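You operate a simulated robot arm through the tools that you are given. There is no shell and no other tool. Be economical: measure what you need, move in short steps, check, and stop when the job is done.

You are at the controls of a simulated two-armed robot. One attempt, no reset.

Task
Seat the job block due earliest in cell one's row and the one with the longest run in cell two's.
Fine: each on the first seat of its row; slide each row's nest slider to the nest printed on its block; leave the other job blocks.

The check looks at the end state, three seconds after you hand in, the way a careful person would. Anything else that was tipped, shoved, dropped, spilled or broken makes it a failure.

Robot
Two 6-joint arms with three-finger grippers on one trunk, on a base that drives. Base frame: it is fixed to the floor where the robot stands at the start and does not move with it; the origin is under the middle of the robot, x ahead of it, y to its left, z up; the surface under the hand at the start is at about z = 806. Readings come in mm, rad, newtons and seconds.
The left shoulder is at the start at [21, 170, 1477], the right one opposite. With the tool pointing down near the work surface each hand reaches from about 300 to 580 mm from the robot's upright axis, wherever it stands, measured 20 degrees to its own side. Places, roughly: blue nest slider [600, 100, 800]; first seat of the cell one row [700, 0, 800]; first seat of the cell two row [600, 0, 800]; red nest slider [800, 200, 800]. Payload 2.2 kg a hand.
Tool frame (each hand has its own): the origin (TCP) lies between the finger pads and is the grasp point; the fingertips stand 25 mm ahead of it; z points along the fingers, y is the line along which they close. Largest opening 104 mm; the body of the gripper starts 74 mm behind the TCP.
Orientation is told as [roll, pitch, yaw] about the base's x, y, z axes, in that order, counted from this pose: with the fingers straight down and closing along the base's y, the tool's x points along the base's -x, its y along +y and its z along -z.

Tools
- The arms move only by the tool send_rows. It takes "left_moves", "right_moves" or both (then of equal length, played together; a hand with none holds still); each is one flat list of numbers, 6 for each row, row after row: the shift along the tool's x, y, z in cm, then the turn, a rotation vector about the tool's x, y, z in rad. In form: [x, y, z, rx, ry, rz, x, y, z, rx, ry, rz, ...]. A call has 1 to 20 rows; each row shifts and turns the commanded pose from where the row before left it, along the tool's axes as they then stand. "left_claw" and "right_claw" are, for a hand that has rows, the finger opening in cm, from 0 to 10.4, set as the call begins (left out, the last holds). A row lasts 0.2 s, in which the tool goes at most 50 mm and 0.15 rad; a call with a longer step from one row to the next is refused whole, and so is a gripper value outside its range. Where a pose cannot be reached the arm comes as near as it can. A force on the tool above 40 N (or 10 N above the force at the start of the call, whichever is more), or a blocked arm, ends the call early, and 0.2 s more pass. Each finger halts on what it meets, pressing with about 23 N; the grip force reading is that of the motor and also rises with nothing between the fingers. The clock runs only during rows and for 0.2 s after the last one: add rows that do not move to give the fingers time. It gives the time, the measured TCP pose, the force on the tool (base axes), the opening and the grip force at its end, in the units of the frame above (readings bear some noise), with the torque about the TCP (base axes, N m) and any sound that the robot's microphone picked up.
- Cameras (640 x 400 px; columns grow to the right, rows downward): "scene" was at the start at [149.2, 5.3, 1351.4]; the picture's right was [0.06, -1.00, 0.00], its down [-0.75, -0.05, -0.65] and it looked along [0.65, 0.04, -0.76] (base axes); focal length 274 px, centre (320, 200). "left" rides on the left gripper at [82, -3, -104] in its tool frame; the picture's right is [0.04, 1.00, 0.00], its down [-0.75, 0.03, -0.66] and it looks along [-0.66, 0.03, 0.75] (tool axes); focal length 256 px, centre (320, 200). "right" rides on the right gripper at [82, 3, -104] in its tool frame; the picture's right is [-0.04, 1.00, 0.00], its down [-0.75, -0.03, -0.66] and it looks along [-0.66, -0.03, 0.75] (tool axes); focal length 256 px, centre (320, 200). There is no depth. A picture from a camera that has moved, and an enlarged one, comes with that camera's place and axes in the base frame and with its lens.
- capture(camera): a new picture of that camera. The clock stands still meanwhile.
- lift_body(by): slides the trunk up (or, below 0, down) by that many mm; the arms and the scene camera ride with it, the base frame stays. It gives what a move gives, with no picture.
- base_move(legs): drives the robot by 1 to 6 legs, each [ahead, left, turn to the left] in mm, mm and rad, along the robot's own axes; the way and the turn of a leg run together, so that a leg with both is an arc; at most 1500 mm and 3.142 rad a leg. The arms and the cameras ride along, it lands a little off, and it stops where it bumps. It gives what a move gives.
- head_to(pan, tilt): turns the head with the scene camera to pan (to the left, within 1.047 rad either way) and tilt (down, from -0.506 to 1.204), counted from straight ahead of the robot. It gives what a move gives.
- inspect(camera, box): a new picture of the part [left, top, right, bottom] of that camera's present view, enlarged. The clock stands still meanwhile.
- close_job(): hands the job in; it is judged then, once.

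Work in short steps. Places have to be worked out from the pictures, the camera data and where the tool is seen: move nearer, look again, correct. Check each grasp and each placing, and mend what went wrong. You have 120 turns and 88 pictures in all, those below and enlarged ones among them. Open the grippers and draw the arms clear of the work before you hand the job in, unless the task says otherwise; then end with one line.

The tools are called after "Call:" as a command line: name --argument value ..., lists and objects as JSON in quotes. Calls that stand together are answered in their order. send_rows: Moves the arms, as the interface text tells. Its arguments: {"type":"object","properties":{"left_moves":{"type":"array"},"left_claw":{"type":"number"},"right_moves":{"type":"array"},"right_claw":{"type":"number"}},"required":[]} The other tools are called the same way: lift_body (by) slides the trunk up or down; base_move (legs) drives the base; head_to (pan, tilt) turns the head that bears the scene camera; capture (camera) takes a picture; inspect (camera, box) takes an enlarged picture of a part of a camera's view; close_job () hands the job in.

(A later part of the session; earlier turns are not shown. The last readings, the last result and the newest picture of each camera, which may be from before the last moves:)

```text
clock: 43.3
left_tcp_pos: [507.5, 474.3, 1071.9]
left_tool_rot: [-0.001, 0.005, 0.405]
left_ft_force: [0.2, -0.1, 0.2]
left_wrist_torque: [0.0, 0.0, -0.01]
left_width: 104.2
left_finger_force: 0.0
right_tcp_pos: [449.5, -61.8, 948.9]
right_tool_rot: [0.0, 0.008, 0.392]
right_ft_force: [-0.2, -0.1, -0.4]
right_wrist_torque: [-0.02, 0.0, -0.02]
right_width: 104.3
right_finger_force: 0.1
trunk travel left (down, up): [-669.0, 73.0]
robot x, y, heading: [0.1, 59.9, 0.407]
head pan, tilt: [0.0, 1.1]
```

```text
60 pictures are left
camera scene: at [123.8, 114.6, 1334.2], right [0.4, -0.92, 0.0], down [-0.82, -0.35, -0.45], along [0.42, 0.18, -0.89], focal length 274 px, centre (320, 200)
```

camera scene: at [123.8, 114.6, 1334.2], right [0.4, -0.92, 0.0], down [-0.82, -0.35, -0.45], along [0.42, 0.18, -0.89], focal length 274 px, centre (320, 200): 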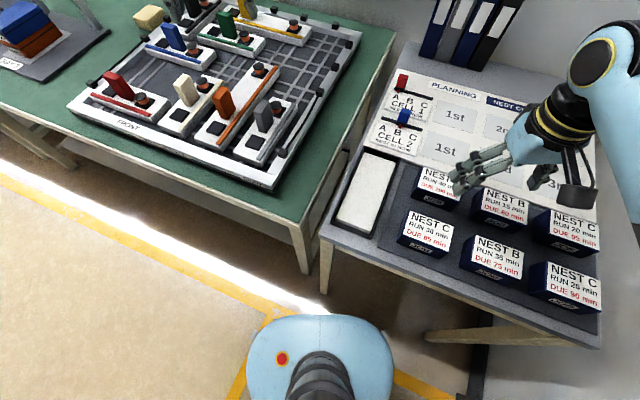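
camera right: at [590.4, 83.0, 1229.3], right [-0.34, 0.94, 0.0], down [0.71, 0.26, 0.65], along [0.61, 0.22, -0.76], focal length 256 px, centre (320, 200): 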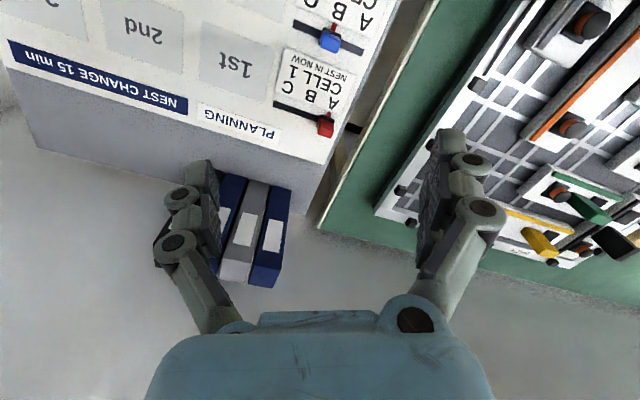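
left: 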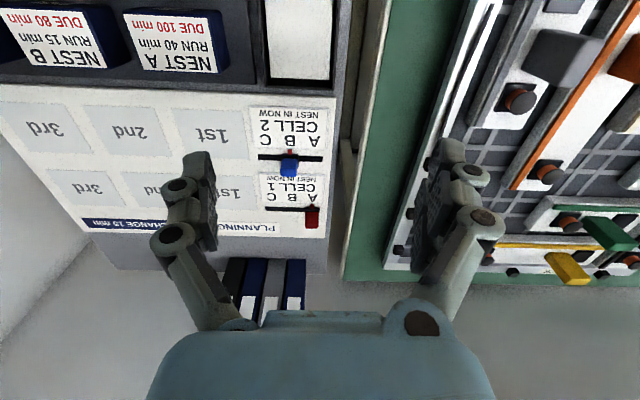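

Still tracking well. I continue above the DUE 75 block and then turn the tool yaw to 0 so the fingers close along base y.

Call:
send_rows --right_moves '[1.36, -0.38, 0, 0, 0, 0, 1.36, -0.38, 0, 0, 0, 0, 1.36, -0.38, 0, 0, 0, 0, 1.36, -0.38, 0, 0, 0, 0, 1.36, -0.38, 0, 0, 0, 0, 1.36, -0.38, 0, 0, 0, 0, 1.36, -0.38, 0, 0, 0, 0, 0, 0, 0, 0, 0, 0.08, 0, 0, 0, 0, 0, 0.08, 0, 0, 0, 0, 0, 0.08, 0, 0, 0, 0, 0, 0.08, 0, 0, 0, 0, 0, 0.072, 0, 0, 0, 0, 0, 0]'

Call:
capture --camera "right"

Call:
capture --camera "scene"

```text
clock: 46.1
left_tcp_pos: [508.1, 473.9, 1072.5]
left_tool_rot: [0.001, 0.004, 0.405]
left_ft_force: [-0.1, 0.6, 0.1]
left_wrist_torque: [-0.01, -0.01, 0.01]
left_width: 103.9
left_finger_force: 0.0
right_tcp_pos: [370.6, -121.7, 946.7]
right_tool_rot: [-0.001, 0.008, -0.002]
right_ft_force: [0.3, -0.3, -0.4]
right_wrist_torque: [0.0, -0.01, 0.0]
right_width: 104.2
right_finger_force: 0.0
trunk travel left (down, up): [-669.0, 73.0]
robot x, y, heading: [-1.2, 62.0, 0.409]
head pan, tilt: [0.0, 1.1]
```

```text
59 pictures are left
camera right: at [291.7, -120.0, 1052.0], right [0.04, 1.0, 0.0], down [0.76, -0.03, 0.65], along [0.65, -0.03, -0.76], focal length 256 px, centre (320, 200)
```

right: 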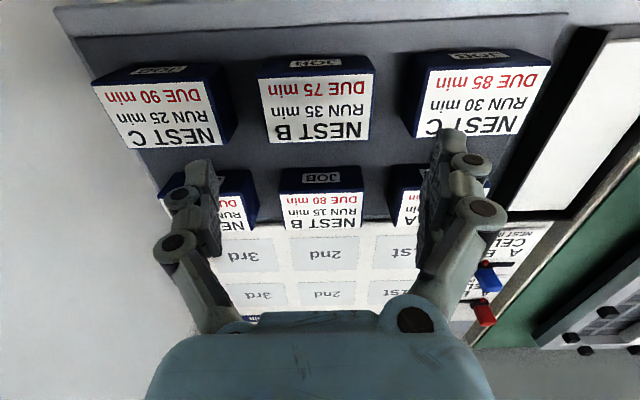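

```text
58 pictures are left
camera scene: at [123.4, 114.2, 1334.2], right [0.4, -0.92, 0.0], down [-0.82, -0.35, -0.45], along [0.42, 0.18, -0.89], focal length 274 px, centre (320, 200)
```

scene: 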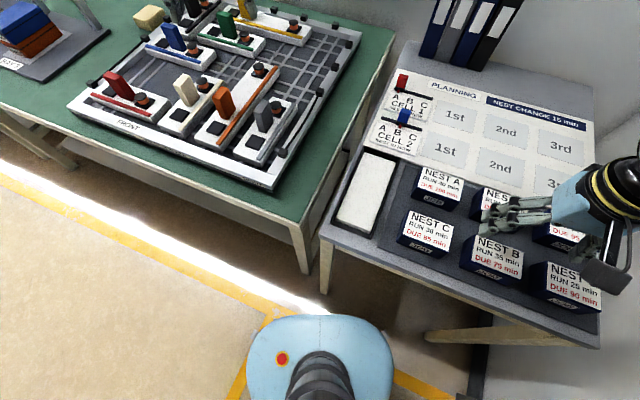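

The wrist camera puts the block centre at about (370.5, −126) and the TCP is at (370.6, −121.7). I shift y by −4 mm and descend partway to z≈885 for a check.

Call:
send_rows --right_moves '[0, -0.4, 1.5, 0, 0, 0, 0, 0, 1.5, 0, 0, 0, 0, 0, 1.5, 0, 0, 0, 0, 0, 1.5, 0, 0, 0, 0, 0, 0, 0, 0, 0]' --right_claw 10.4

Call:
capture --camera "right"

```text
clock: 47.3
left_tcp_pos: [505.9, 473.6, 1072.6]
left_tool_rot: [0.0, 0.003, 0.405]
left_ft_force: [-1.1, 0.3, 0.4]
left_wrist_torque: [-0.03, 0.0, 0.02]
left_width: 104.2
left_finger_force: 0.1
right_tcp_pos: [371.5, -128.7, 887.7]
right_tool_rot: [-0.001, 0.009, -0.002]
right_ft_force: [0.3, -0.5, 0.4]
right_wrist_torque: [0.0, 0.03, -0.01]
right_width: 103.8
right_finger_force: 0.2
trunk travel left (down, up): [-669.0, 73.0]
robot x, y, heading: [1.2, 58.0, 0.407]
head pan, tilt: [0.0, 1.1]
```

```text
57 pictures are left
camera right: at [290.9, -124.7, 992.0], right [0.04, 1.0, 0.0], down [0.76, -0.03, 0.65], along [0.65, -0.03, -0.76], focal length 256 px, centre (320, 200)
```

right: 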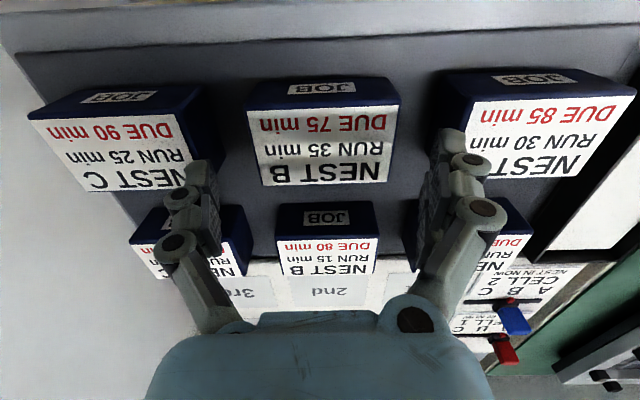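

The block is centred between the fingers (centre ≈ (371, −126)). I descend the remaining 45 mm and close.

Call:
send_rows --right_moves '[0, 0, 1.5, 0, 0, 0, 0, 0, 1.5, 0, 0, 0, 0, 0, 1.5, 0, 0, 0, 0, 0, 0, 0, 0, 0]'

Call:
send_rows --right_moves '[0, 0, 0, 0, 0, 0, 0, 0, 0, 0, 0, 0, 0, 0, 0, 0, 0, 0, 0, 0, 0, 0, 0, 0]' --right_claw 7.0

Call:
capture --camera "right"

```text
clock: 48.3
left_tcp_pos: [507.1, 473.0, 1072.9]
left_tool_rot: [0.0, 0.004, 0.405]
left_ft_force: [-0.2, -0.2, -0.1]
left_wrist_torque: [-0.02, 0.0, 0.0]
left_width: 104.0
left_finger_force: 0.0
right_tcp_pos: [369.9, -126.5, 843.2]
right_tool_rot: [-0.002, 0.008, -0.002]
right_ft_force: [0.2, -0.3, 0.9]
right_wrist_torque: [-0.02, -0.01, -0.01]
right_width: 104.0
right_finger_force: 0.0
trunk travel left (down, up): [-669.0, 73.0]
robot x, y, heading: [1.3, 59.9, 0.408]
head pan, tilt: [0.0, 1.1]
```

```text
clock: 49.3
left_tcp_pos: [506.8, 473.7, 1072.2]
left_tool_rot: [0.001, 0.004, 0.404]
left_ft_force: [-0.1, 0.3, 0.6]
left_wrist_torque: [-0.01, 0.03, 0.0]
left_width: 104.3
left_finger_force: 0.1
right_tcp_pos: [371.2, -125.8, 843.0]
right_tool_rot: [-0.002, 0.01, -0.002]
right_ft_force: [0.1, 0.0, -0.6]
right_wrist_torque: [0.09, 0.03, -0.01]
right_width: 90.0
right_finger_force: 22.6
trunk travel left (down, up): [-669.0, 73.0]
robot x, y, heading: [-0.1, 61.7, 0.405]
head pan, tilt: [0.0, 1.1]
```

```text
56 pictures are left
camera right: at [290.6, -123.1, 947.7], right [0.04, 1.0, 0.0], down [0.76, -0.03, 0.65], along [0.65, -0.03, -0.76], focal length 256 px, centre (320, 200)
```

right: 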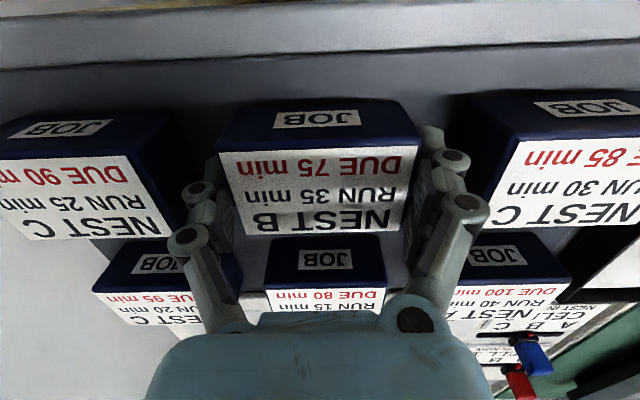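

Gripped at 90 mm with 22.6 N. I lift it 9 cm.

Call:
send_rows --right_moves '[0, 0, 0.7, 0, 0, 0, 0, 0, -0.7, 0, 0, 0, 0, 0, -1, 0, 0, 0, 0, 0, -1.5, 0, 0, 0, 0, 0, -1.5, 0, 0, 0, 0, 0, -1.5, 0, 0, 0, 0, 0, -1.5, 0, 0, 0, 0, 0, -2, 0, 0, 0, 0, 0, 0, 0, 0, 0]'

Call:
capture --camera "right"

```text
clock: 51.3
left_tcp_pos: [507.1, 474.4, 1072.5]
left_tool_rot: [0.0, 0.006, 0.404]
left_ft_force: [-0.6, -0.7, -0.3]
left_wrist_torque: [-0.03, -0.03, 0.0]
left_width: 103.9
left_finger_force: 0.1
right_tcp_pos: [371.7, -126.6, 931.1]
right_tool_rot: [-0.002, 0.009, -0.002]
right_ft_force: [-0.1, -0.6, -1.0]
right_wrist_torque: [-0.02, -0.03, 0.03]
right_width: 91.3
right_finger_force: 23.0
trunk travel left (down, up): [-669.0, 73.0]
robot x, y, heading: [-3.1, 56.0, 0.408]
head pan, tilt: [0.0, 1.1]
```

```text
55 pictures are left
camera right: at [291.0, -123.4, 1036.4], right [0.04, 1.0, 0.0], down [0.76, -0.03, 0.65], along [0.65, -0.03, -0.76], focal length 256 px, centre (320, 200)
```

right: 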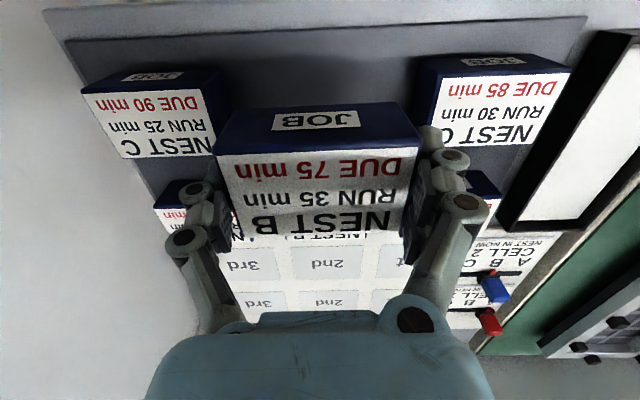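

Block held firmly. I drive to about (50, 100, 0.5), which brings the seats into the right arm's outboard range and keeps clear of the desk leg.

Call:
base_move --legs '[[62, 17, 0.09]]'

Call:
capture --camera "scene"

```text
clock: 52.4
left_tcp_pos: [517.9, 543.0, 1072.5]
left_tool_rot: [0.0, 0.003, 0.473]
left_ft_force: [0.0, 0.0, 0.0]
left_wrist_torque: [-0.06, 0.0, -0.02]
left_width: 103.9
left_finger_force: 0.1
right_tcp_pos: [424.0, -65.6, 931.8]
right_tool_rot: [-0.001, 0.008, 0.065]
right_ft_force: [1.2, 0.2, -0.5]
right_wrist_torque: [-0.01, 0.0, 0.03]
right_width: 91.0
right_finger_force: 23.2
trunk travel left (down, up): [-669.0, 73.0]
robot x, y, heading: [41.8, 93.6, 0.478]
head pan, tilt: [0.0, 1.1]
stopped in leg 1: the robot was blocked; the commanded pose is now the measured one
```

```text
54 pictures are left
camera scene: at [159.3, 157.2, 1334.0], right [0.46, -0.89, 0.0], down [-0.79, -0.41, -0.45], along [0.4, 0.21, -0.89], focal length 274 px, centre (320, 200)
```

scene: 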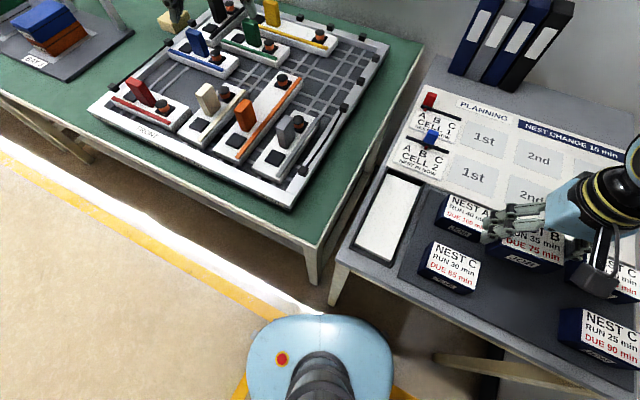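

The base stopped on something at (42, 94, 0.478), though nothing visibly moved. I back off 10 mm and re-measure the desk.

Call:
base_move --legs '[[-10, 0, 0]]'

Call:
head_to --pan -0.45 --tilt 0.85

Call:
capture --camera "scene"

```text
clock: 53.1
left_tcp_pos: [509.4, 535.8, 1073.1]
left_tool_rot: [0.003, 0.003, 0.474]
left_ft_force: [-0.4, 0.0, 0.5]
left_wrist_torque: [0.0, 0.01, -0.01]
left_width: 104.0
left_finger_force: 0.0
right_tcp_pos: [414.8, -72.0, 931.7]
right_tool_rot: [0.0, 0.006, 0.066]
right_ft_force: [0.2, -0.8, -1.7]
right_wrist_torque: [0.0, -0.02, 0.0]
right_width: 91.0
right_finger_force: 23.1
trunk travel left (down, up): [-669.0, 73.0]
robot x, y, heading: [30.3, 89.1, 0.472]
head pan, tilt: [0.0, 1.1]
```

```text
clock: 54.0
left_tcp_pos: [508.3, 536.4, 1072.7]
left_tool_rot: [0.003, -0.001, 0.473]
left_ft_force: [0.2, -0.1, -1.2]
left_wrist_torque: [-0.04, -0.02, 0.0]
left_width: 103.9
left_finger_force: 0.1
right_tcp_pos: [413.8, -71.7, 932.1]
right_tool_rot: [-0.001, 0.004, 0.067]
right_ft_force: [0.0, -0.3, -1.6]
right_wrist_torque: [0.03, -0.02, -0.03]
right_width: 91.1
right_finger_force: 23.6
trunk travel left (down, up): [-669.0, 73.0]
robot x, y, heading: [30.5, 91.4, 0.474]
head pan, tilt: [-0.45, 0.85]
```

```text
53 pictures are left
camera scene: at [171.8, 123.5, 1351.9], right [0.03, -1.0, 0.0], down [-0.75, -0.02, -0.66], along [0.66, 0.02, -0.75], focal length 274 px, centre (320, 200)
```

scene: 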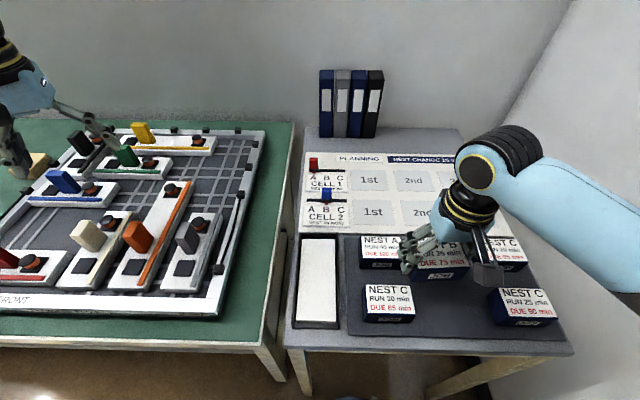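

The desk hasn't moved (seat 1 still measures ≈ (732, −5)). Turning in place by 0.25 brings the right shoulder nearer to the seats.

Call:
base_move --legs '[[0, 0, 0.25]]'

Call:
head_to --pan 0.2 --tilt 0.75

Call:
capture --camera "scene"

```text
clock: 55.3
left_tcp_pos: [383.0, 642.1, 1073.3]
left_tool_rot: [-0.001, 0.003, 0.726]
left_ft_force: [-0.6, 0.1, 0.1]
left_wrist_torque: [-0.03, 0.0, 0.01]
left_width: 104.4
left_finger_force: 0.0
right_tcp_pos: [442.2, 29.9, 932.8]
right_tool_rot: [0.0, 0.004, 0.317]
right_ft_force: [0.2, -0.3, -1.5]
right_wrist_torque: [0.02, 0.03, 0.02]
right_width: 91.1
right_finger_force: 22.9
trunk travel left (down, up): [-669.0, 73.0]
robot x, y, heading: [30.3, 84.7, 0.731]
head pan, tilt: [-0.45, 0.85]
```

```text
clock: 56.3
left_tcp_pos: [381.4, 642.7, 1072.8]
left_tool_rot: [0.0, 0.003, 0.729]
left_ft_force: [0.2, 0.0, -0.1]
left_wrist_torque: [0.01, 0.0, -0.03]
left_width: 104.1
left_finger_force: 0.1
right_tcp_pos: [443.0, 28.6, 932.9]
right_tool_rot: [-0.001, 0.003, 0.318]
right_ft_force: [0.3, -0.8, -1.7]
right_wrist_torque: [-0.01, -0.01, -0.01]
right_width: 91.1
right_finger_force: 22.9
trunk travel left (down, up): [-669.0, 73.0]
robot x, y, heading: [33.2, 87.5, 0.729]
head pan, tilt: [0.201, 0.75]
```

```text
52 pictures are left
camera scene: at [133.2, 202.5, 1360.0], right [0.8, -0.6, 0.0], down [-0.41, -0.55, -0.73], along [0.44, 0.58, -0.68], focal length 274 px, centre (320, 200)
```

scene: 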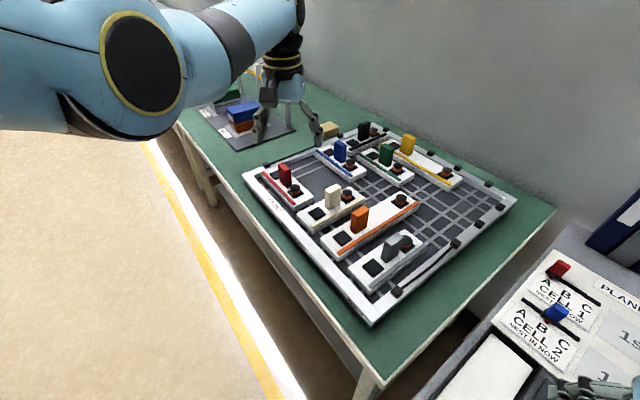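

The left hand stays well above the neighbouring board. I carry the held block forward toward (640, 5) and square the yaw to 0.

Call:
send_rows --right_moves '[-1.5, -0.7, 0, 0, 0, 0, -1.5, -0.7, 0, 0, 0, 0, -1.5, -0.7, 0, 0, 0, 0, -1.5, -0.7, 0, 0, 0, 0, -1.5, -0.7, 0, 0, 0, 0, -1.5, -0.7, 0, 0, 0, 0, -1.5, -0.7, 0, 0, 0, 0, -1.5, -0.7, 0, 0, 0, 0, -1.5, -0.7, 0, 0, 0, 0, -1.5, -0.7, 0, 0, 0, 0, -1.5, -0.7, 0, 0, 0, 0, -1.5, -0.7, 0, 0, 0, 0, 0, 0, 0, 0, 0, 0.08, 0, 0, 0, 0, 0, 0.08, 0, 0, 0, 0, 0, 0.08, 0, 0, 0, 0, 0, 0.078, 0, 0, 0, 0, 0, 0]'

Call:
lift_body --by -30

Call:
head_to --pan -0.7 --tilt 0.8

Call:
capture --camera "scene"

```text
clock: 59.9
left_tcp_pos: [382.2, 641.0, 1072.3]
left_tool_rot: [0.001, 0.001, 0.726]
left_ft_force: [0.6, 0.4, 0.4]
left_wrist_torque: [-0.01, -0.02, 0.01]
left_width: 104.2
left_finger_force: 0.1
right_tcp_pos: [637.8, 5.2, 931.5]
right_tool_rot: [0.0, 0.006, 0.001]
right_ft_force: [0.2, 0.6, -0.6]
right_wrist_torque: [0.02, 0.02, 0.01]
right_width: 91.2
right_finger_force: 22.3
trunk travel left (down, up): [-669.0, 73.0]
robot x, y, heading: [30.4, 89.2, 0.724]
head pan, tilt: [0.201, 0.75]
```

```text
clock: 60.7
left_tcp_pos: [381.7, 641.8, 1043.9]
left_tool_rot: [0.002, 0.001, 0.725]
left_ft_force: [-0.8, -0.4, -0.8]
left_wrist_torque: [0.0, 0.0, 0.0]
left_width: 104.3
left_finger_force: 0.0
right_tcp_pos: [638.0, 6.4, 900.6]
right_tool_rot: [-0.001, 0.006, -0.001]
right_ft_force: [-0.1, 0.4, -1.3]
right_wrist_torque: [0.02, -0.01, -0.02]
right_width: 91.1
right_finger_force: 23.1
trunk travel left (down, up): [-639.0, 103.0]
robot x, y, heading: [31.2, 92.5, 0.727]
head pan, tilt: [0.201, 0.75]
```

```text
clock: 61.9
left_tcp_pos: [381.3, 641.3, 1042.8]
left_tool_rot: [0.003, 0.002, 0.726]
left_ft_force: [-0.2, 0.3, -1.0]
left_wrist_torque: [0.02, -0.02, -0.01]
left_width: 103.5
left_finger_force: 0.1
right_tcp_pos: [637.9, 5.7, 901.8]
right_tool_rot: [-0.002, 0.006, 0.0]
right_ft_force: [0.6, -0.3, -2.5]
right_wrist_torque: [-0.01, 0.01, -0.03]
right_width: 91.1
right_finger_force: 23.1
trunk travel left (down, up): [-639.0, 103.0]
robot x, y, heading: [29.7, 85.9, 0.729]
head pan, tilt: [-0.7, 0.799]
```

```text
51 pictures are left
camera scene: at [164.4, 138.5, 1325.9], right [0.03, -1.0, 0.0], down [-0.72, -0.02, -0.7], along [0.7, 0.02, -0.72], focal length 274 px, centre (320, 200)
```

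scene: 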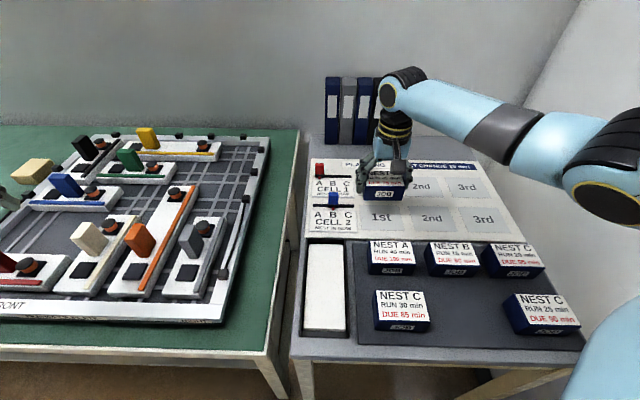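

The block rides level over the board. I raise it while moving forward, then lower the trunk 90 mm more.

Call:
send_rows --right_moves '[-1, 0, -1.2, 0, 0, 0, -1, -0.1, -1.2, 0, 0, 0, -1, -0.1, -1.2, 0, 0, 0, -1, -0.1, -1.2, 0, 0, 0, -1, -0.1, -1.2, 0, 0, 0, 0, -0.1, 0, 0, 0, 0, 0, 0, 0, 0, 0, 0]'

Call:
lift_body --by -90

```text
clock: 63.5
left_tcp_pos: [381.6, 640.7, 1043.6]
left_tool_rot: [0.001, 0.001, 0.726]
left_ft_force: [-0.1, -0.1, -0.3]
left_wrist_torque: [0.01, 0.01, 0.03]
left_width: 103.7
left_finger_force: 0.1
right_tcp_pos: [688.9, 0.5, 961.0]
right_tool_rot: [-0.002, 0.004, -0.002]
right_ft_force: [0.2, -0.3, -1.9]
right_wrist_torque: [-0.01, 0.01, 0.0]
right_width: 91.1
right_finger_force: 23.4
trunk travel left (down, up): [-639.0, 103.0]
robot x, y, heading: [30.0, 87.5, 0.727]
head pan, tilt: [-0.7, 0.799]
```

```text
clock: 64.7
left_tcp_pos: [381.4, 642.1, 953.6]
left_tool_rot: [0.0, 0.0, 0.725]
left_ft_force: [-0.6, 1.4, 0.3]
left_wrist_torque: [0.02, 0.02, 0.0]
left_width: 104.0
left_finger_force: 0.1
right_tcp_pos: [689.5, -0.4, 871.2]
right_tool_rot: [-0.001, 0.007, -0.001]
right_ft_force: [0.3, -0.3, -1.4]
right_wrist_torque: [0.01, -0.04, 0.0]
right_width: 91.0
right_finger_force: 23.0
trunk travel left (down, up): [-549.0, 193.0]
robot x, y, heading: [32.0, 91.4, 0.726]
head pan, tilt: [-0.7, 0.799]
```

Now forward to x≈731 at this height, then a check from both cameras.

Call:
send_rows --right_moves '[-1, 0, 0, 0, 0, 0, -1, 0, 0, 0, 0, 0, -1, 0, 0, 0, 0, 0, -1.1, 0, 0, 0, 0, 0, 0, 0, 0, 0, 0, 0]'

Call:
capture --camera "right"

Call:
inspect --camera "scene" --box '[300, 100, 460, 200]'

```text
clock: 65.9
left_tcp_pos: [382.2, 641.3, 952.3]
left_tool_rot: [0.001, 0.002, 0.727]
left_ft_force: [-0.5, 0.2, 0.8]
left_wrist_torque: [0.03, -0.01, -0.02]
left_width: 103.9
left_finger_force: 0.1
right_tcp_pos: [730.0, 1.8, 871.7]
right_tool_rot: [-0.001, 0.005, 0.0]
right_ft_force: [0.7, -0.3, -1.0]
right_wrist_torque: [-0.01, -0.01, 0.01]
right_width: 91.4
right_finger_force: 22.3
trunk travel left (down, up): [-549.0, 193.0]
robot x, y, heading: [28.4, 87.1, 0.729]
head pan, tilt: [-0.7, 0.799]
```

```text
50 pictures are left
camera right: at [649.9, 3.9, 975.7], right [0.04, 1.0, 0.0], down [0.76, -0.03, 0.65], along [0.65, -0.03, -0.76], focal length 256 px, centre (320, 200)
```

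right: 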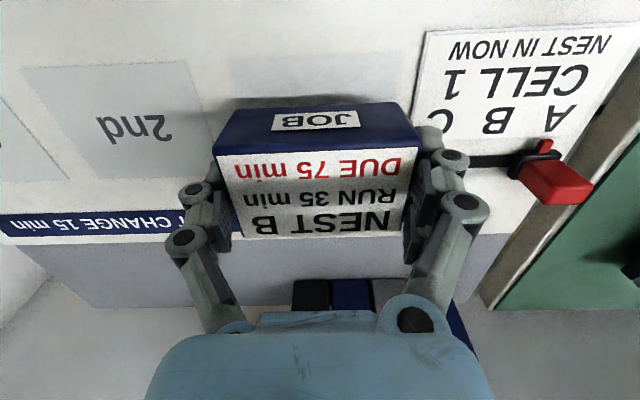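

```text
4.00 times, centred on (380, 150) of scene
camera zoom: at [164.7, 138.8, 1235.4], right [0.03, -1.0, 0.0], down [-0.72, -0.02, -0.7], along [0.7, 0.02, -0.72], focal length 1094 px, centre (80, 400)
```

zoom: 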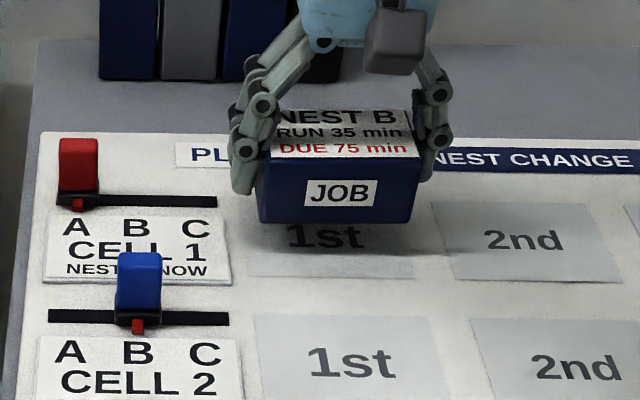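

The block hovers over seat 1. The wrist view puts the seat centre at x≈724 and the scene view at ≈731, so I take x≈726, y≈0. I step back 4 mm and descend.

Call:
send_rows --right_moves '[0.4, 0, 0, 0, 0, 0, 0, 0, 1, 0, 0, 0, 0, 0, 1, 0, 0, 0, 0, 0, 0.4, 0, 0, 0, 0, 0, 0, 0, 0, 0]'

Call:
capture --camera "right"

Call:
inspect --camera "scene" --box '[300, 100, 460, 200]'

```text
clock: 67.1
left_tcp_pos: [381.8, 640.4, 953.0]
left_tool_rot: [0.002, 0.002, 0.726]
left_ft_force: [-0.2, -0.8, 0.2]
left_wrist_torque: [0.0, 0.01, 0.0]
left_width: 103.8
left_finger_force: 0.1
right_tcp_pos: [726.3, 2.5, 847.7]
right_tool_rot: [-0.001, 0.004, 0.001]
right_ft_force: [-0.4, 0.7, -1.2]
right_wrist_torque: [-0.01, -0.03, -0.02]
right_width: 91.2
right_finger_force: 23.6
trunk travel left (down, up): [-549.0, 193.0]
robot x, y, heading: [29.9, 88.7, 0.728]
head pan, tilt: [-0.7, 0.799]
```

```text
48 pictures are left
camera right: at [645.2, 4.1, 952.2], right [0.04, 1.0, 0.0], down [0.76, -0.03, 0.65], along [0.65, -0.03, -0.76], focal length 256 px, centre (320, 200)
```

right: 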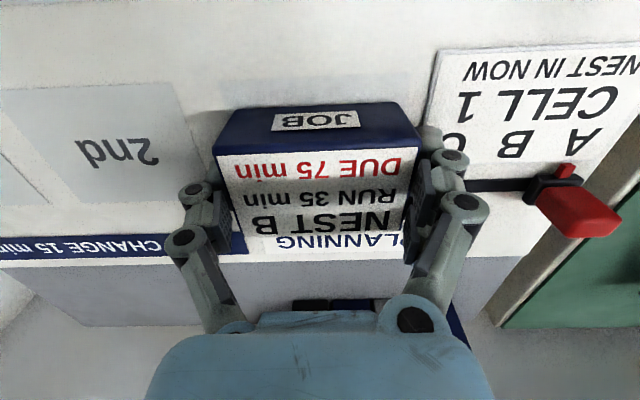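

```text
4.00 times, centred on (380, 150) of scene
camera zoom: at [164.8, 138.9, 1235.4], right [0.03, -1.0, 0.0], down [-0.72, -0.02, -0.7], along [0.7, 0.02, -0.72], focal length 1094 px, centre (80, 400)
```

zoom: 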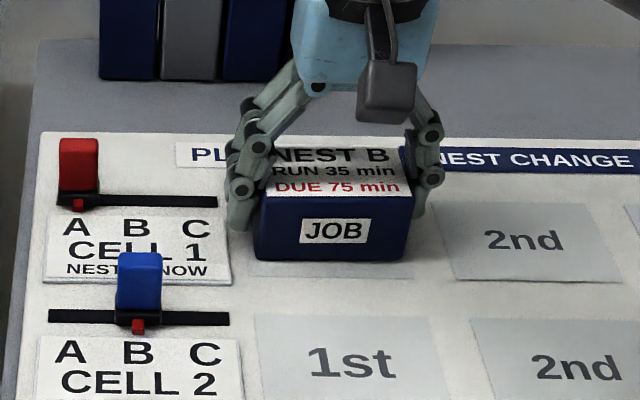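

The block is well within the seat outline (gap ≈12 mm at front, centred sideways). I lower it gently until contact.

Call:
send_rows --right_moves '[0, 0, 0.2, 0, 0, 0, 0, 0, 0.2, 0, 0, 0, 0, 0, 0, 0, 0, 0]'

```text
clock: 67.9
left_tcp_pos: [380.0, 640.1, 954.4]
left_tool_rot: [-0.001, 0.002, 0.727]
left_ft_force: [-0.1, -0.4, 0.1]
left_wrist_torque: [0.02, 0.02, 0.03]
left_width: 104.1
left_finger_force: 0.1
right_tcp_pos: [726.9, 0.9, 845.2]
right_tool_rot: [-0.001, 0.001, 0.0]
right_ft_force: [1.6, -4.0, 12.9]
right_wrist_torque: [0.47, 0.08, -0.07]
right_width: 92.0
right_finger_force: 23.4
trunk travel left (down, up): [-549.0, 193.0]
robot x, y, heading: [29.6, 87.8, 0.727]
head pan, tilt: [-0.7, 0.799]
```

Contact at z≈845 (13 N upward). I open the fingers and then draw straight up.

Call:
send_rows --right_moves '[0, 0, -0.1, 0, 0, 0, 0, 0, 0, 0, 0, 0, 0, 0, 0, 0, 0, 0]' --right_claw 10.4

Call:
send_rows --right_moves '[0, 0, -1, 0, 0, 0, 0, 0, -1.5, 0, 0, 0, 0, 0, -1.5, 0, 0, 0, 0, 0, -2, 0, 0, 0, 0, 0, -2, 0, 0, 0, 0, 0, 0, 0, 0, 0]'

Call:
capture --camera "right"

Call:
inspect --camera "scene" --box '[300, 100, 460, 200]'

```text
clock: 68.7
left_tcp_pos: [381.0, 642.2, 953.3]
left_tool_rot: [0.003, 0.003, 0.726]
left_ft_force: [0.0, -0.2, -0.8]
left_wrist_torque: [-0.01, 0.02, -0.01]
left_width: 104.2
left_finger_force: 0.0
right_tcp_pos: [725.6, 2.7, 843.6]
right_tool_rot: [-0.003, 0.005, 0.001]
right_ft_force: [-0.7, 0.3, -0.2]
right_wrist_torque: [0.0, -0.01, 0.02]
right_width: 104.1
right_finger_force: 0.0
trunk travel left (down, up): [-549.0, 193.0]
robot x, y, heading: [30.5, 90.4, 0.724]
head pan, tilt: [-0.7, 0.799]
```

```text
clock: 70.1
left_tcp_pos: [381.9, 642.4, 954.0]
left_tool_rot: [0.003, 0.002, 0.727]
left_ft_force: [-0.2, 0.8, -0.3]
left_wrist_torque: [0.0, 0.02, -0.01]
left_width: 104.2
left_finger_force: 0.0
right_tcp_pos: [727.8, 0.2, 923.7]
right_tool_rot: [-0.002, 0.003, 0.0]
right_ft_force: [-0.5, -0.3, 0.0]
right_wrist_torque: [0.04, 0.0, 0.02]
right_width: 104.1
right_finger_force: 0.2
trunk travel left (down, up): [-549.0, 193.0]
robot x, y, heading: [28.8, 90.1, 0.726]
head pan, tilt: [-0.7, 0.799]
```

```text
46 pictures are left
camera right: at [647.2, 2.5, 1027.9], right [0.04, 1.0, 0.0], down [0.76, -0.03, 0.65], along [0.65, -0.03, -0.76], focal length 256 px, centre (320, 200)
```

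right: 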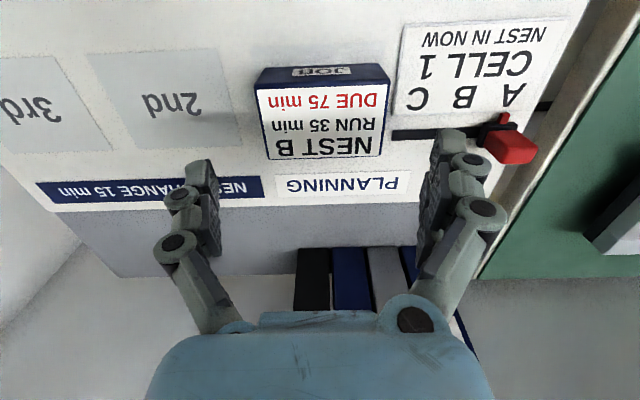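

```text
4.00 times, centred on (380, 150) of scene
camera zoom: at [164.8, 138.8, 1235.4], right [0.03, -1.0, 0.0], down [-0.72, -0.02, -0.7], along [0.7, 0.02, -0.72], focal length 1094 px, centre (80, 400)
```

zoom: 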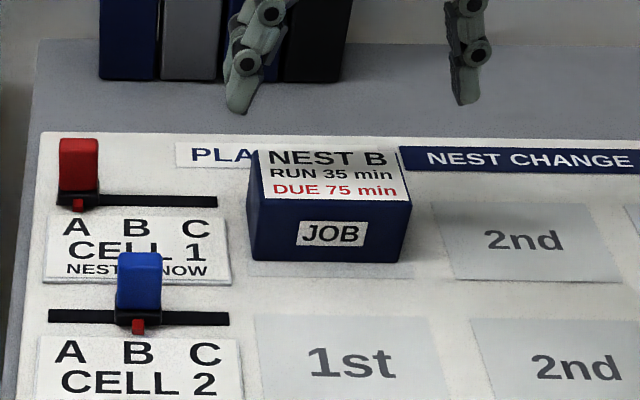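

Block one is seated inside its outline. Next is the red slider; I enlarge its view to measure the handle.

Call:
inspect --camera "right" --box '[380, 20, 560, 180]'

```text
2.50 times, centred on (470, 100) of right
camera zoom: at [647.2, 2.5, 1027.9], right [0.04, 1.0, 0.0], down [0.76, -0.03, 0.65], along [0.65, -0.03, -0.76], focal length 640 px, centre (-55, 450)
```

zoom: 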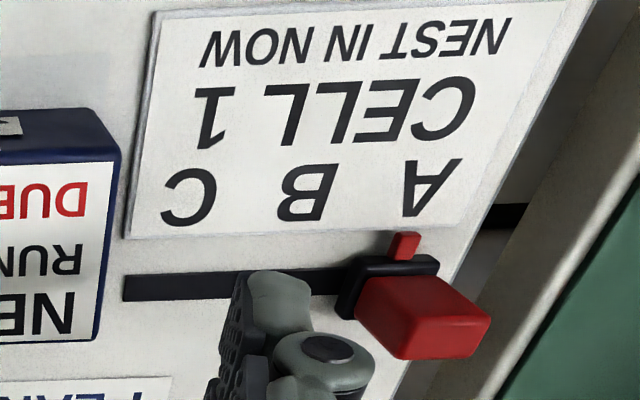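

The handle is about 20 mm wide with its top at z≈847 and centre ≈(760, 160); nest B is at y≈119.5. I move over to y 160, tilting the fingers forward 0.3 for reach, with a 60 mm opening.

Call:
send_rows --right_moves '[0, 1.6, 0, 0, -0.05, 0, 0, 1.6, 0, 0, -0.05, 0, 0, 1.6, 0, 0, -0.05, 0, 0, 1.6, 0, 0, -0.05, 0, 0, 1.6, 0, 0, -0.05, 0, 0, 1.6, 0, 0, -0.05, 0, 0, 1.6, 0, 0, 0, 0, 0, 1.6, 0, 0, 0, 0, 0, 1.6, 0, 0, 0, 0, 0, 1.6, 0, 0, 0, 0, 0, 0, 0, 0, 0, 0]' --right_claw 6.0

Call:
capture --camera "right"

```text
clock: 72.5
left_tcp_pos: [383.0, 641.0, 953.1]
left_tool_rot: [0.001, 0.002, 0.726]
left_ft_force: [0.1, 0.0, -0.3]
left_wrist_torque: [-0.01, 0.0, 0.01]
left_width: 103.9
left_finger_force: 0.1
right_tcp_pos: [725.3, 159.7, 924.2]
right_tool_rot: [-0.002, -0.295, 0.001]
right_ft_force: [0.4, -0.4, -0.1]
right_wrist_torque: [0.0, -0.03, -0.02]
right_width: 60.0
right_finger_force: 0.1
trunk travel left (down, up): [-549.0, 193.0]
robot x, y, heading: [31.1, 86.0, 0.724]
head pan, tilt: [-0.7, 0.799]
```

```text
43 pictures are left
camera right: at [619.4, 161.1, 999.9], right [0.04, 1.0, 0.01], down [0.53, -0.03, 0.85], along [0.85, -0.03, -0.53], focal length 256 px, centre (320, 200)
```

right: 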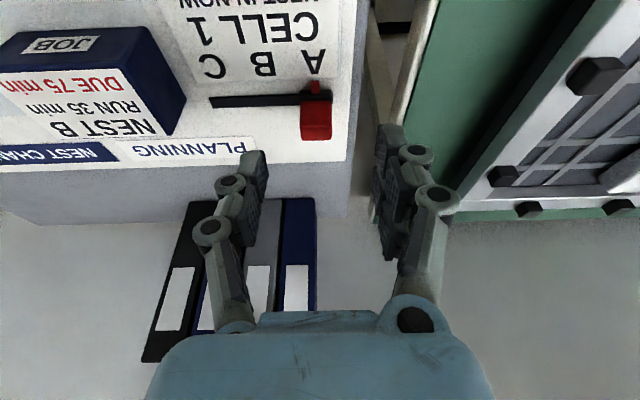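

The handle sits at about (761, 155), between the fingers. I move forward 35 mm and then down to z≈865 for a look.

Call:
send_rows --right_moves '[-1.12, -0.2, 0.34, 0, 0, 0, -1.12, -0.2, 0.34, 0, 0, 0, -1.12, 0, 0.34, 0, 0, 0, 0.44, 0, 1.44, 0, 0, 0, 0.44, 0, 1.44, 0, 0, 0, 0.44, 0, 1.44, 0, 0, 0, 0.44, 0, 1.44, 0, 0, 0, 0, 0, 0, 0, 0, 0]'

Call:
capture --camera "right"

Call:
capture --camera "scene"

```text
clock: 74.3
left_tcp_pos: [380.9, 641.0, 953.4]
left_tool_rot: [-0.001, 0.003, 0.726]
left_ft_force: [-0.2, -0.6, 0.0]
left_wrist_torque: [-0.01, 0.02, 0.01]
left_width: 104.0
left_finger_force: 0.2
right_tcp_pos: [762.1, 156.9, 863.3]
right_tool_rot: [-0.001, -0.295, 0.002]
right_ft_force: [0.3, 0.1, 0.6]
right_wrist_torque: [0.01, 0.02, 0.02]
right_width: 59.7
right_finger_force: 0.0
trunk travel left (down, up): [-549.0, 193.0]
robot x, y, heading: [29.5, 85.3, 0.731]
head pan, tilt: [-0.7, 0.799]
```

```text
42 pictures are left
camera right: at [655.2, 159.5, 938.6], right [0.04, 1.0, 0.01], down [0.53, -0.03, 0.85], along [0.85, -0.03, -0.53], focal length 256 px, centre (320, 200)
```

right: 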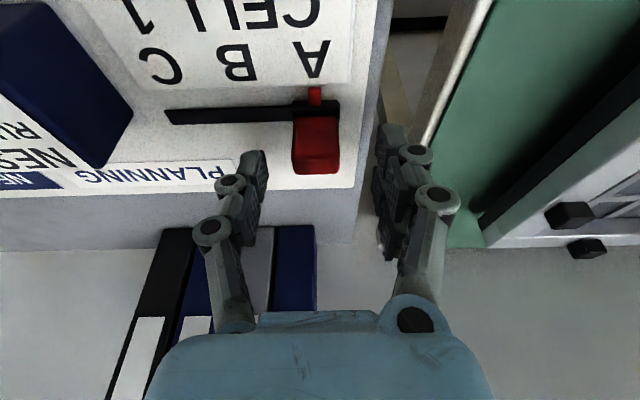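

```text
41 pictures are left
camera scene: at [164.6, 138.9, 1235.4], right [0.03, -1.0, 0.0], down [-0.72, -0.02, -0.7], along [0.7, 0.02, -0.72], focal length 274 px, centre (320, 200)
```

scene: 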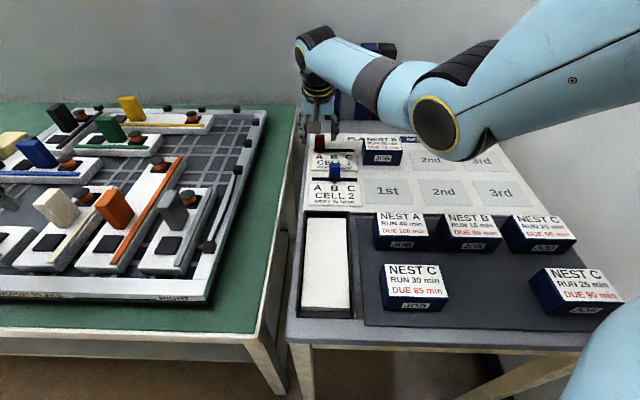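

The handle is between the fingers. I descend 14 mm and close gently on it.

Call:
send_rows --right_moves '[0.2, -0.2, 0.67, 0, 0, 0, 0.2, 0, 0.67, 0, 0, 0, 0, 0, 0, 0, 0, 0]'

Call:
send_rows --right_moves '[0, 0, 0, 0, 0, 0, 0, 0, 0, 0, 0, 0, 0, 0, 0, 0, 0, 0, 0, 0, 0, 0, 0, 0]' --right_claw 1.8

Call:
capture --camera "right"

```text
clock: 75.1
left_tcp_pos: [382.8, 640.6, 953.1]
left_tool_rot: [0.002, 0.001, 0.724]
left_ft_force: [0.0, 0.3, -0.8]
left_wrist_torque: [-0.01, -0.02, 0.03]
left_width: 104.1
left_finger_force: 0.1
right_tcp_pos: [761.9, 155.3, 848.9]
right_tool_rot: [-0.003, -0.295, 0.0]
right_ft_force: [-0.3, -0.3, 0.2]
right_wrist_torque: [0.01, 0.01, 0.0]
right_width: 59.8
right_finger_force: 0.1
trunk travel left (down, up): [-549.0, 193.0]
robot x, y, heading: [30.1, 86.7, 0.728]
head pan, tilt: [-0.7, 0.799]
```

```text
clock: 76.1
left_tcp_pos: [381.0, 641.0, 954.1]
left_tool_rot: [0.001, 0.001, 0.728]
left_ft_force: [1.1, -0.2, -0.1]
left_wrist_torque: [0.02, 0.01, -0.05]
left_width: 104.0
left_finger_force: 0.0
right_tcp_pos: [762.2, 155.5, 850.3]
right_tool_rot: [-0.002, -0.295, 0.001]
right_ft_force: [-0.3, 0.3, 0.2]
right_wrist_torque: [0.21, -0.16, -0.66]
right_width: 26.5
right_finger_force: 44.9
trunk travel left (down, up): [-549.0, 193.0]
robot x, y, heading: [28.8, 88.1, 0.73]
head pan, tilt: [-0.7, 0.799]
```

```text
40 pictures are left
camera right: at [654.3, 157.7, 925.2], right [0.04, 1.0, 0.01], down [0.53, -0.03, 0.85], along [0.85, -0.03, -0.53], focal length 256 px, centre (320, 200)
```

right: 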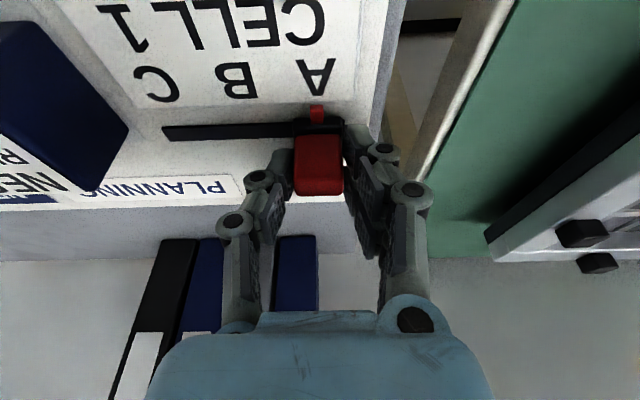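

Gripped (26.5 mm wide). I slide it 40 mm toward −y in small rows.

Call:
send_rows --right_moves '[0, -0.5, 0, 0, 0, 0, 0, -0.5, 0, 0, 0, 0, 0, -0.5, 0, 0, 0, 0, 0, -0.5, 0, 0, 0, 0, 0, -0.5, 0, 0, 0, 0, 0, -0.5, 0, 0, 0, 0, 0, -0.5, 0, 0, 0, 0, 0, -0.5, 0, 0, 0, 0, 0, 0, 0, 0, 0, 0]'

Call:
inspect --camera "right" --box '[160, 0, 480, 200]'

Call:
inspect --camera "scene" --box '[290, 120, 418, 200]'

```text
clock: 78.1
left_tcp_pos: [381.6, 641.4, 952.2]
left_tool_rot: [0.0, 0.001, 0.725]
left_ft_force: [0.9, 0.8, -0.2]
left_wrist_torque: [-0.05, 0.04, -0.04]
left_width: 104.3
left_finger_force: 0.2
right_tcp_pos: [762.0, 115.0, 849.0]
right_tool_rot: [-0.001, -0.295, 0.001]
right_ft_force: [0.2, 1.6, -1.8]
right_wrist_torque: [0.22, -1.31, -0.65]
right_width: 26.4
right_finger_force: 45.2
trunk travel left (down, up): [-549.0, 193.0]
robot x, y, heading: [30.0, 88.3, 0.726]
head pan, tilt: [-0.7, 0.799]
```

```text
2.00 times, centred on (320, 100) of right
camera zoom: at [654.2, 116.7, 925.1], right [0.04, 1.0, 0.01], down [0.53, -0.03, 0.85], along [0.85, -0.03, -0.53], focal length 512 px, centre (320, 400)
```

zoom: 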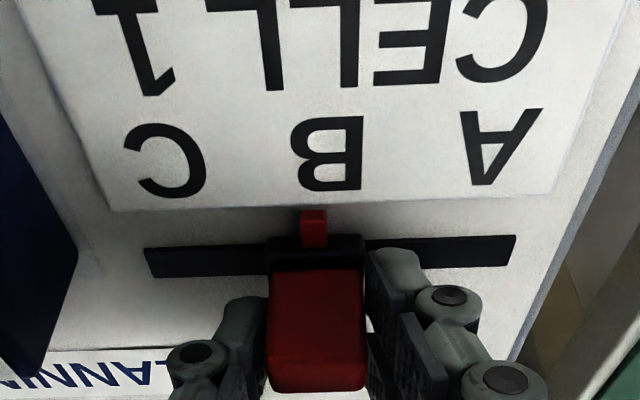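

```text
5.00 times, centred on (354, 160) of scene
camera zoom: at [164.8, 139.2, 1235.3], right [0.03, -1.0, 0.0], down [-0.72, -0.02, -0.7], along [0.7, 0.02, -0.72], focal length 1368 px, centre (150, 400)
```

zoom: 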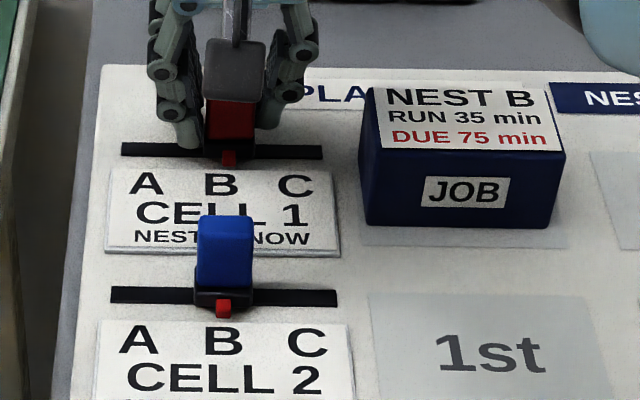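

The pointer is about 4 mm past B (slot centre and B letter agree). I nudge it back +4 mm.

Call:
send_rows --right_moves '[0, 0.2, 0, 0, 0, 0, 0, 0.2, 0, 0, 0, 0, 0, 0, 0, 0, 0, 0]'

Call:
inspect --camera "right" --box '[160, 0, 480, 200]'

Call:
inspect --camera "scene" --box '[290, 120, 418, 200]'

```text
clock: 78.9
left_tcp_pos: [382.1, 641.7, 953.8]
left_tool_rot: [0.001, 0.003, 0.726]
left_ft_force: [1.0, -0.8, 0.7]
left_wrist_torque: [0.01, -0.01, 0.01]
left_width: 104.2
left_finger_force: 0.1
right_tcp_pos: [761.6, 118.3, 849.3]
right_tool_rot: [-0.001, -0.294, 0.0]
right_ft_force: [2.3, -0.6, 2.1]
right_wrist_torque: [0.06, 0.22, -0.53]
right_width: 26.6
right_finger_force: 44.9
trunk travel left (down, up): [-549.0, 193.0]
robot x, y, heading: [29.4, 91.0, 0.73]
head pan, tilt: [-0.7, 0.799]
```

```text
2.00 times, centred on (320, 100) of right
camera zoom: at [654.3, 120.5, 925.2], right [0.04, 1.0, 0.01], down [0.53, -0.03, 0.85], along [0.85, -0.03, -0.53], focal length 512 px, centre (320, 400)
```

zoom: 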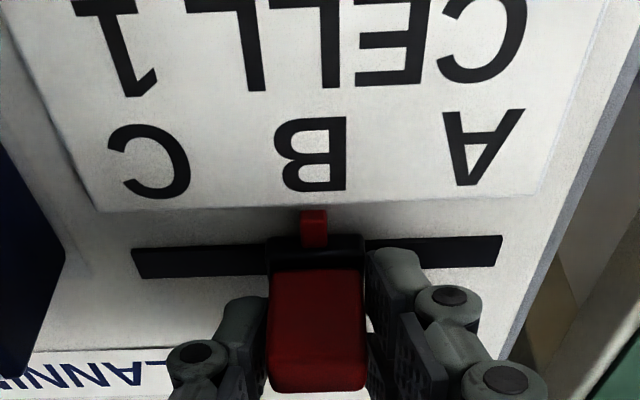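

```text
5.00 times, centred on (354, 160) of scene
camera zoom: at [164.8, 138.9, 1235.4], right [0.03, -1.0, 0.0], down [-0.72, -0.02, -0.7], along [0.7, 0.02, -0.72], focal length 1368 px, centre (150, 400)
```

zoom: 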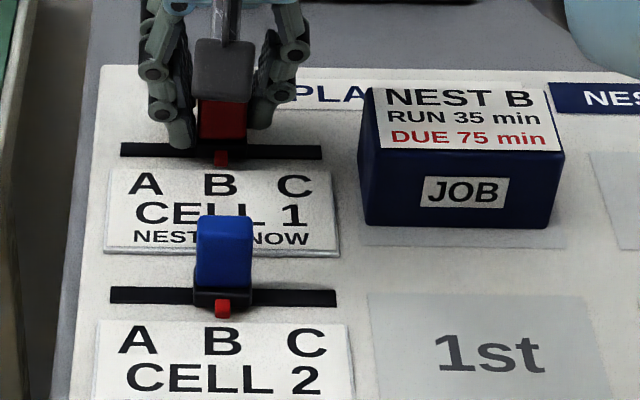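

The red pointer is now exactly at B. I release, rise, and go back over the blue slider.

Call:
send_rows --right_moves '[0, 0, 0, 0, 0, 0, 0, 0, 0, 0, 0, 0, 0, 0, 0, 0, 0, 0]' --right_claw 6.0

Call:
send_rows --right_moves '[-0.47, 0, -1.53, 0, 0, 0, -0.47, 0, -1.53, 0, 0, 0, -0.47, 0, -1.53, 0, 0, 0, -0.47, 0, -1.53, 0, 0, 0, -0.47, 0, -1.53, 0, 0, 0, 1.35, 0, -0.41, 0, 0, 0, 1.35, 0, -0.41, 0, 0, 0, 1.35, 0, -0.41, 0, 0, 0, 1.35, 0, -0.41, 0, 0, 0, 1.35, 0, -0.41, 0, 0, 0, 1.35, 0, -0.41, 0, 0, 0, 1.35, 0, -0.41, 0, 0, 0, 1.35, 0, -0.41, 0, 0, 0, 0, 0, 0, 0, 0, 0]'

Call:
capture --camera "right"

Call:
inspect --camera "scene" --box '[290, 120, 418, 200]'

```text
clock: 79.7
left_tcp_pos: [381.7, 641.6, 953.6]
left_tool_rot: [0.0, 0.002, 0.726]
left_ft_force: [-0.7, 0.5, -0.6]
left_wrist_torque: [0.01, -0.02, 0.0]
left_width: 104.2
left_finger_force: 0.1
right_tcp_pos: [762.4, 118.4, 849.7]
right_tool_rot: [0.0, -0.294, 0.002]
right_ft_force: [0.2, 0.1, 0.6]
right_wrist_torque: [-0.02, -0.04, -0.04]
right_width: 60.2
right_finger_force: 0.1
trunk travel left (down, up): [-549.0, 193.0]
robot x, y, heading: [30.0, 90.2, 0.732]
head pan, tilt: [-0.7, 0.799]
```

```text
clock: 82.7
left_tcp_pos: [382.5, 640.6, 952.6]
left_tool_rot: [0.001, 0.003, 0.726]
left_ft_force: [-0.2, 0.3, -0.2]
left_wrist_torque: [0.01, -0.04, -0.01]
left_width: 104.4
left_finger_force: 0.1
right_tcp_pos: [648.4, 120.2, 929.7]
right_tool_rot: [-0.002, -0.294, -0.001]
right_ft_force: [-0.3, -0.7, 0.6]
right_wrist_torque: [0.0, -0.01, 0.03]
right_width: 60.0
right_finger_force: 0.0
trunk travel left (down, up): [-549.0, 193.0]
robot x, y, heading: [27.5, 91.4, 0.725]
head pan, tilt: [-0.7, 0.799]
```

```text
35 pictures are left
camera right: at [540.2, 123.3, 1005.4], right [0.04, 1.0, 0.01], down [0.53, -0.03, 0.85], along [0.85, -0.03, -0.53], focal length 256 px, centre (320, 200)
```

right: 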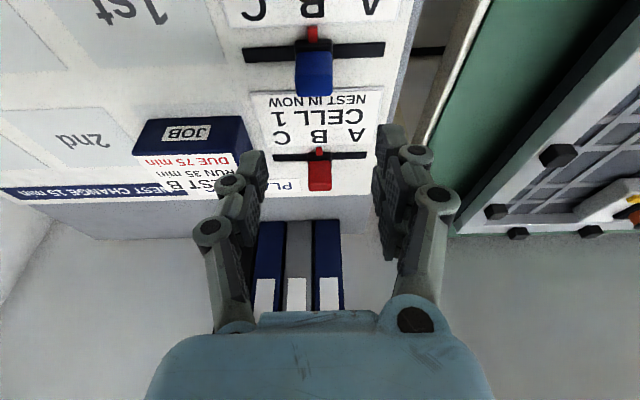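

```text
5.00 times, centred on (354, 160) of scene
camera zoom: at [164.9, 139.0, 1235.4], right [0.03, -1.0, 0.0], down [-0.72, -0.02, -0.7], along [0.7, 0.02, -0.72], focal length 1368 px, centre (150, 400)
```

zoom: 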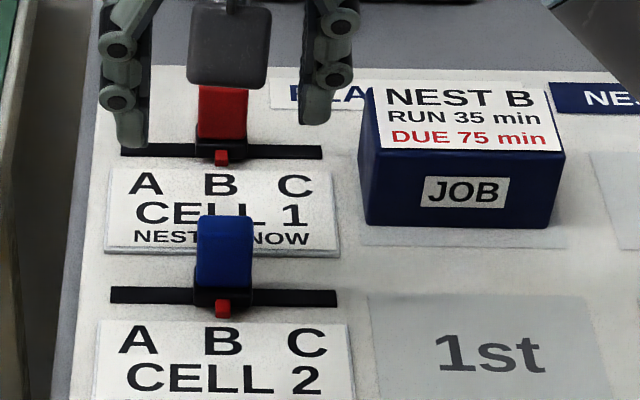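

Red is verified at B. The blue handle is at ≈(646, 117), so I descend around it and close.

Call:
send_rows --right_moves '[0.42, -0.05, 1.27, 0, 0, 0, 0.42, -0.05, 1.27, 0, 0, 0, 0.42, -0.05, 1.27, 0, 0, 0, 0.42, -0.05, 1.27, 0, 0, 0, 0, 0, 0, 0, 0, 0]'

Call:
capture --camera "right"

```text
clock: 83.9
left_tcp_pos: [381.9, 641.6, 953.7]
left_tool_rot: [0.002, 0.0, 0.727]
left_ft_force: [0.5, -0.3, 0.4]
left_wrist_torque: [0.0, 0.0, -0.01]
left_width: 103.9
left_finger_force: 0.1
right_tcp_pos: [647.2, 117.2, 875.9]
right_tool_rot: [-0.003, -0.294, 0.002]
right_ft_force: [0.1, 0.7, -0.3]
right_wrist_torque: [-0.01, -0.03, 0.03]
right_width: 59.9
right_finger_force: 0.0
trunk travel left (down, up): [-549.0, 193.0]
robot x, y, heading: [31.4, 88.9, 0.728]
head pan, tilt: [-0.7, 0.799]
```

```text
33 pictures are left
camera right: at [539.5, 119.5, 951.2], right [0.04, 1.0, 0.01], down [0.53, -0.03, 0.85], along [0.85, -0.03, -0.53], focal length 256 px, centre (320, 200)
```

right: 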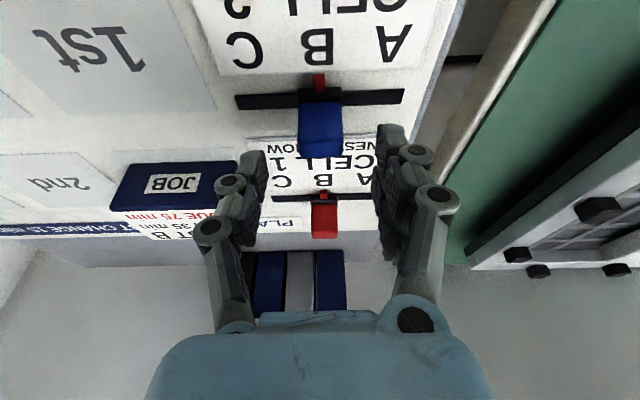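

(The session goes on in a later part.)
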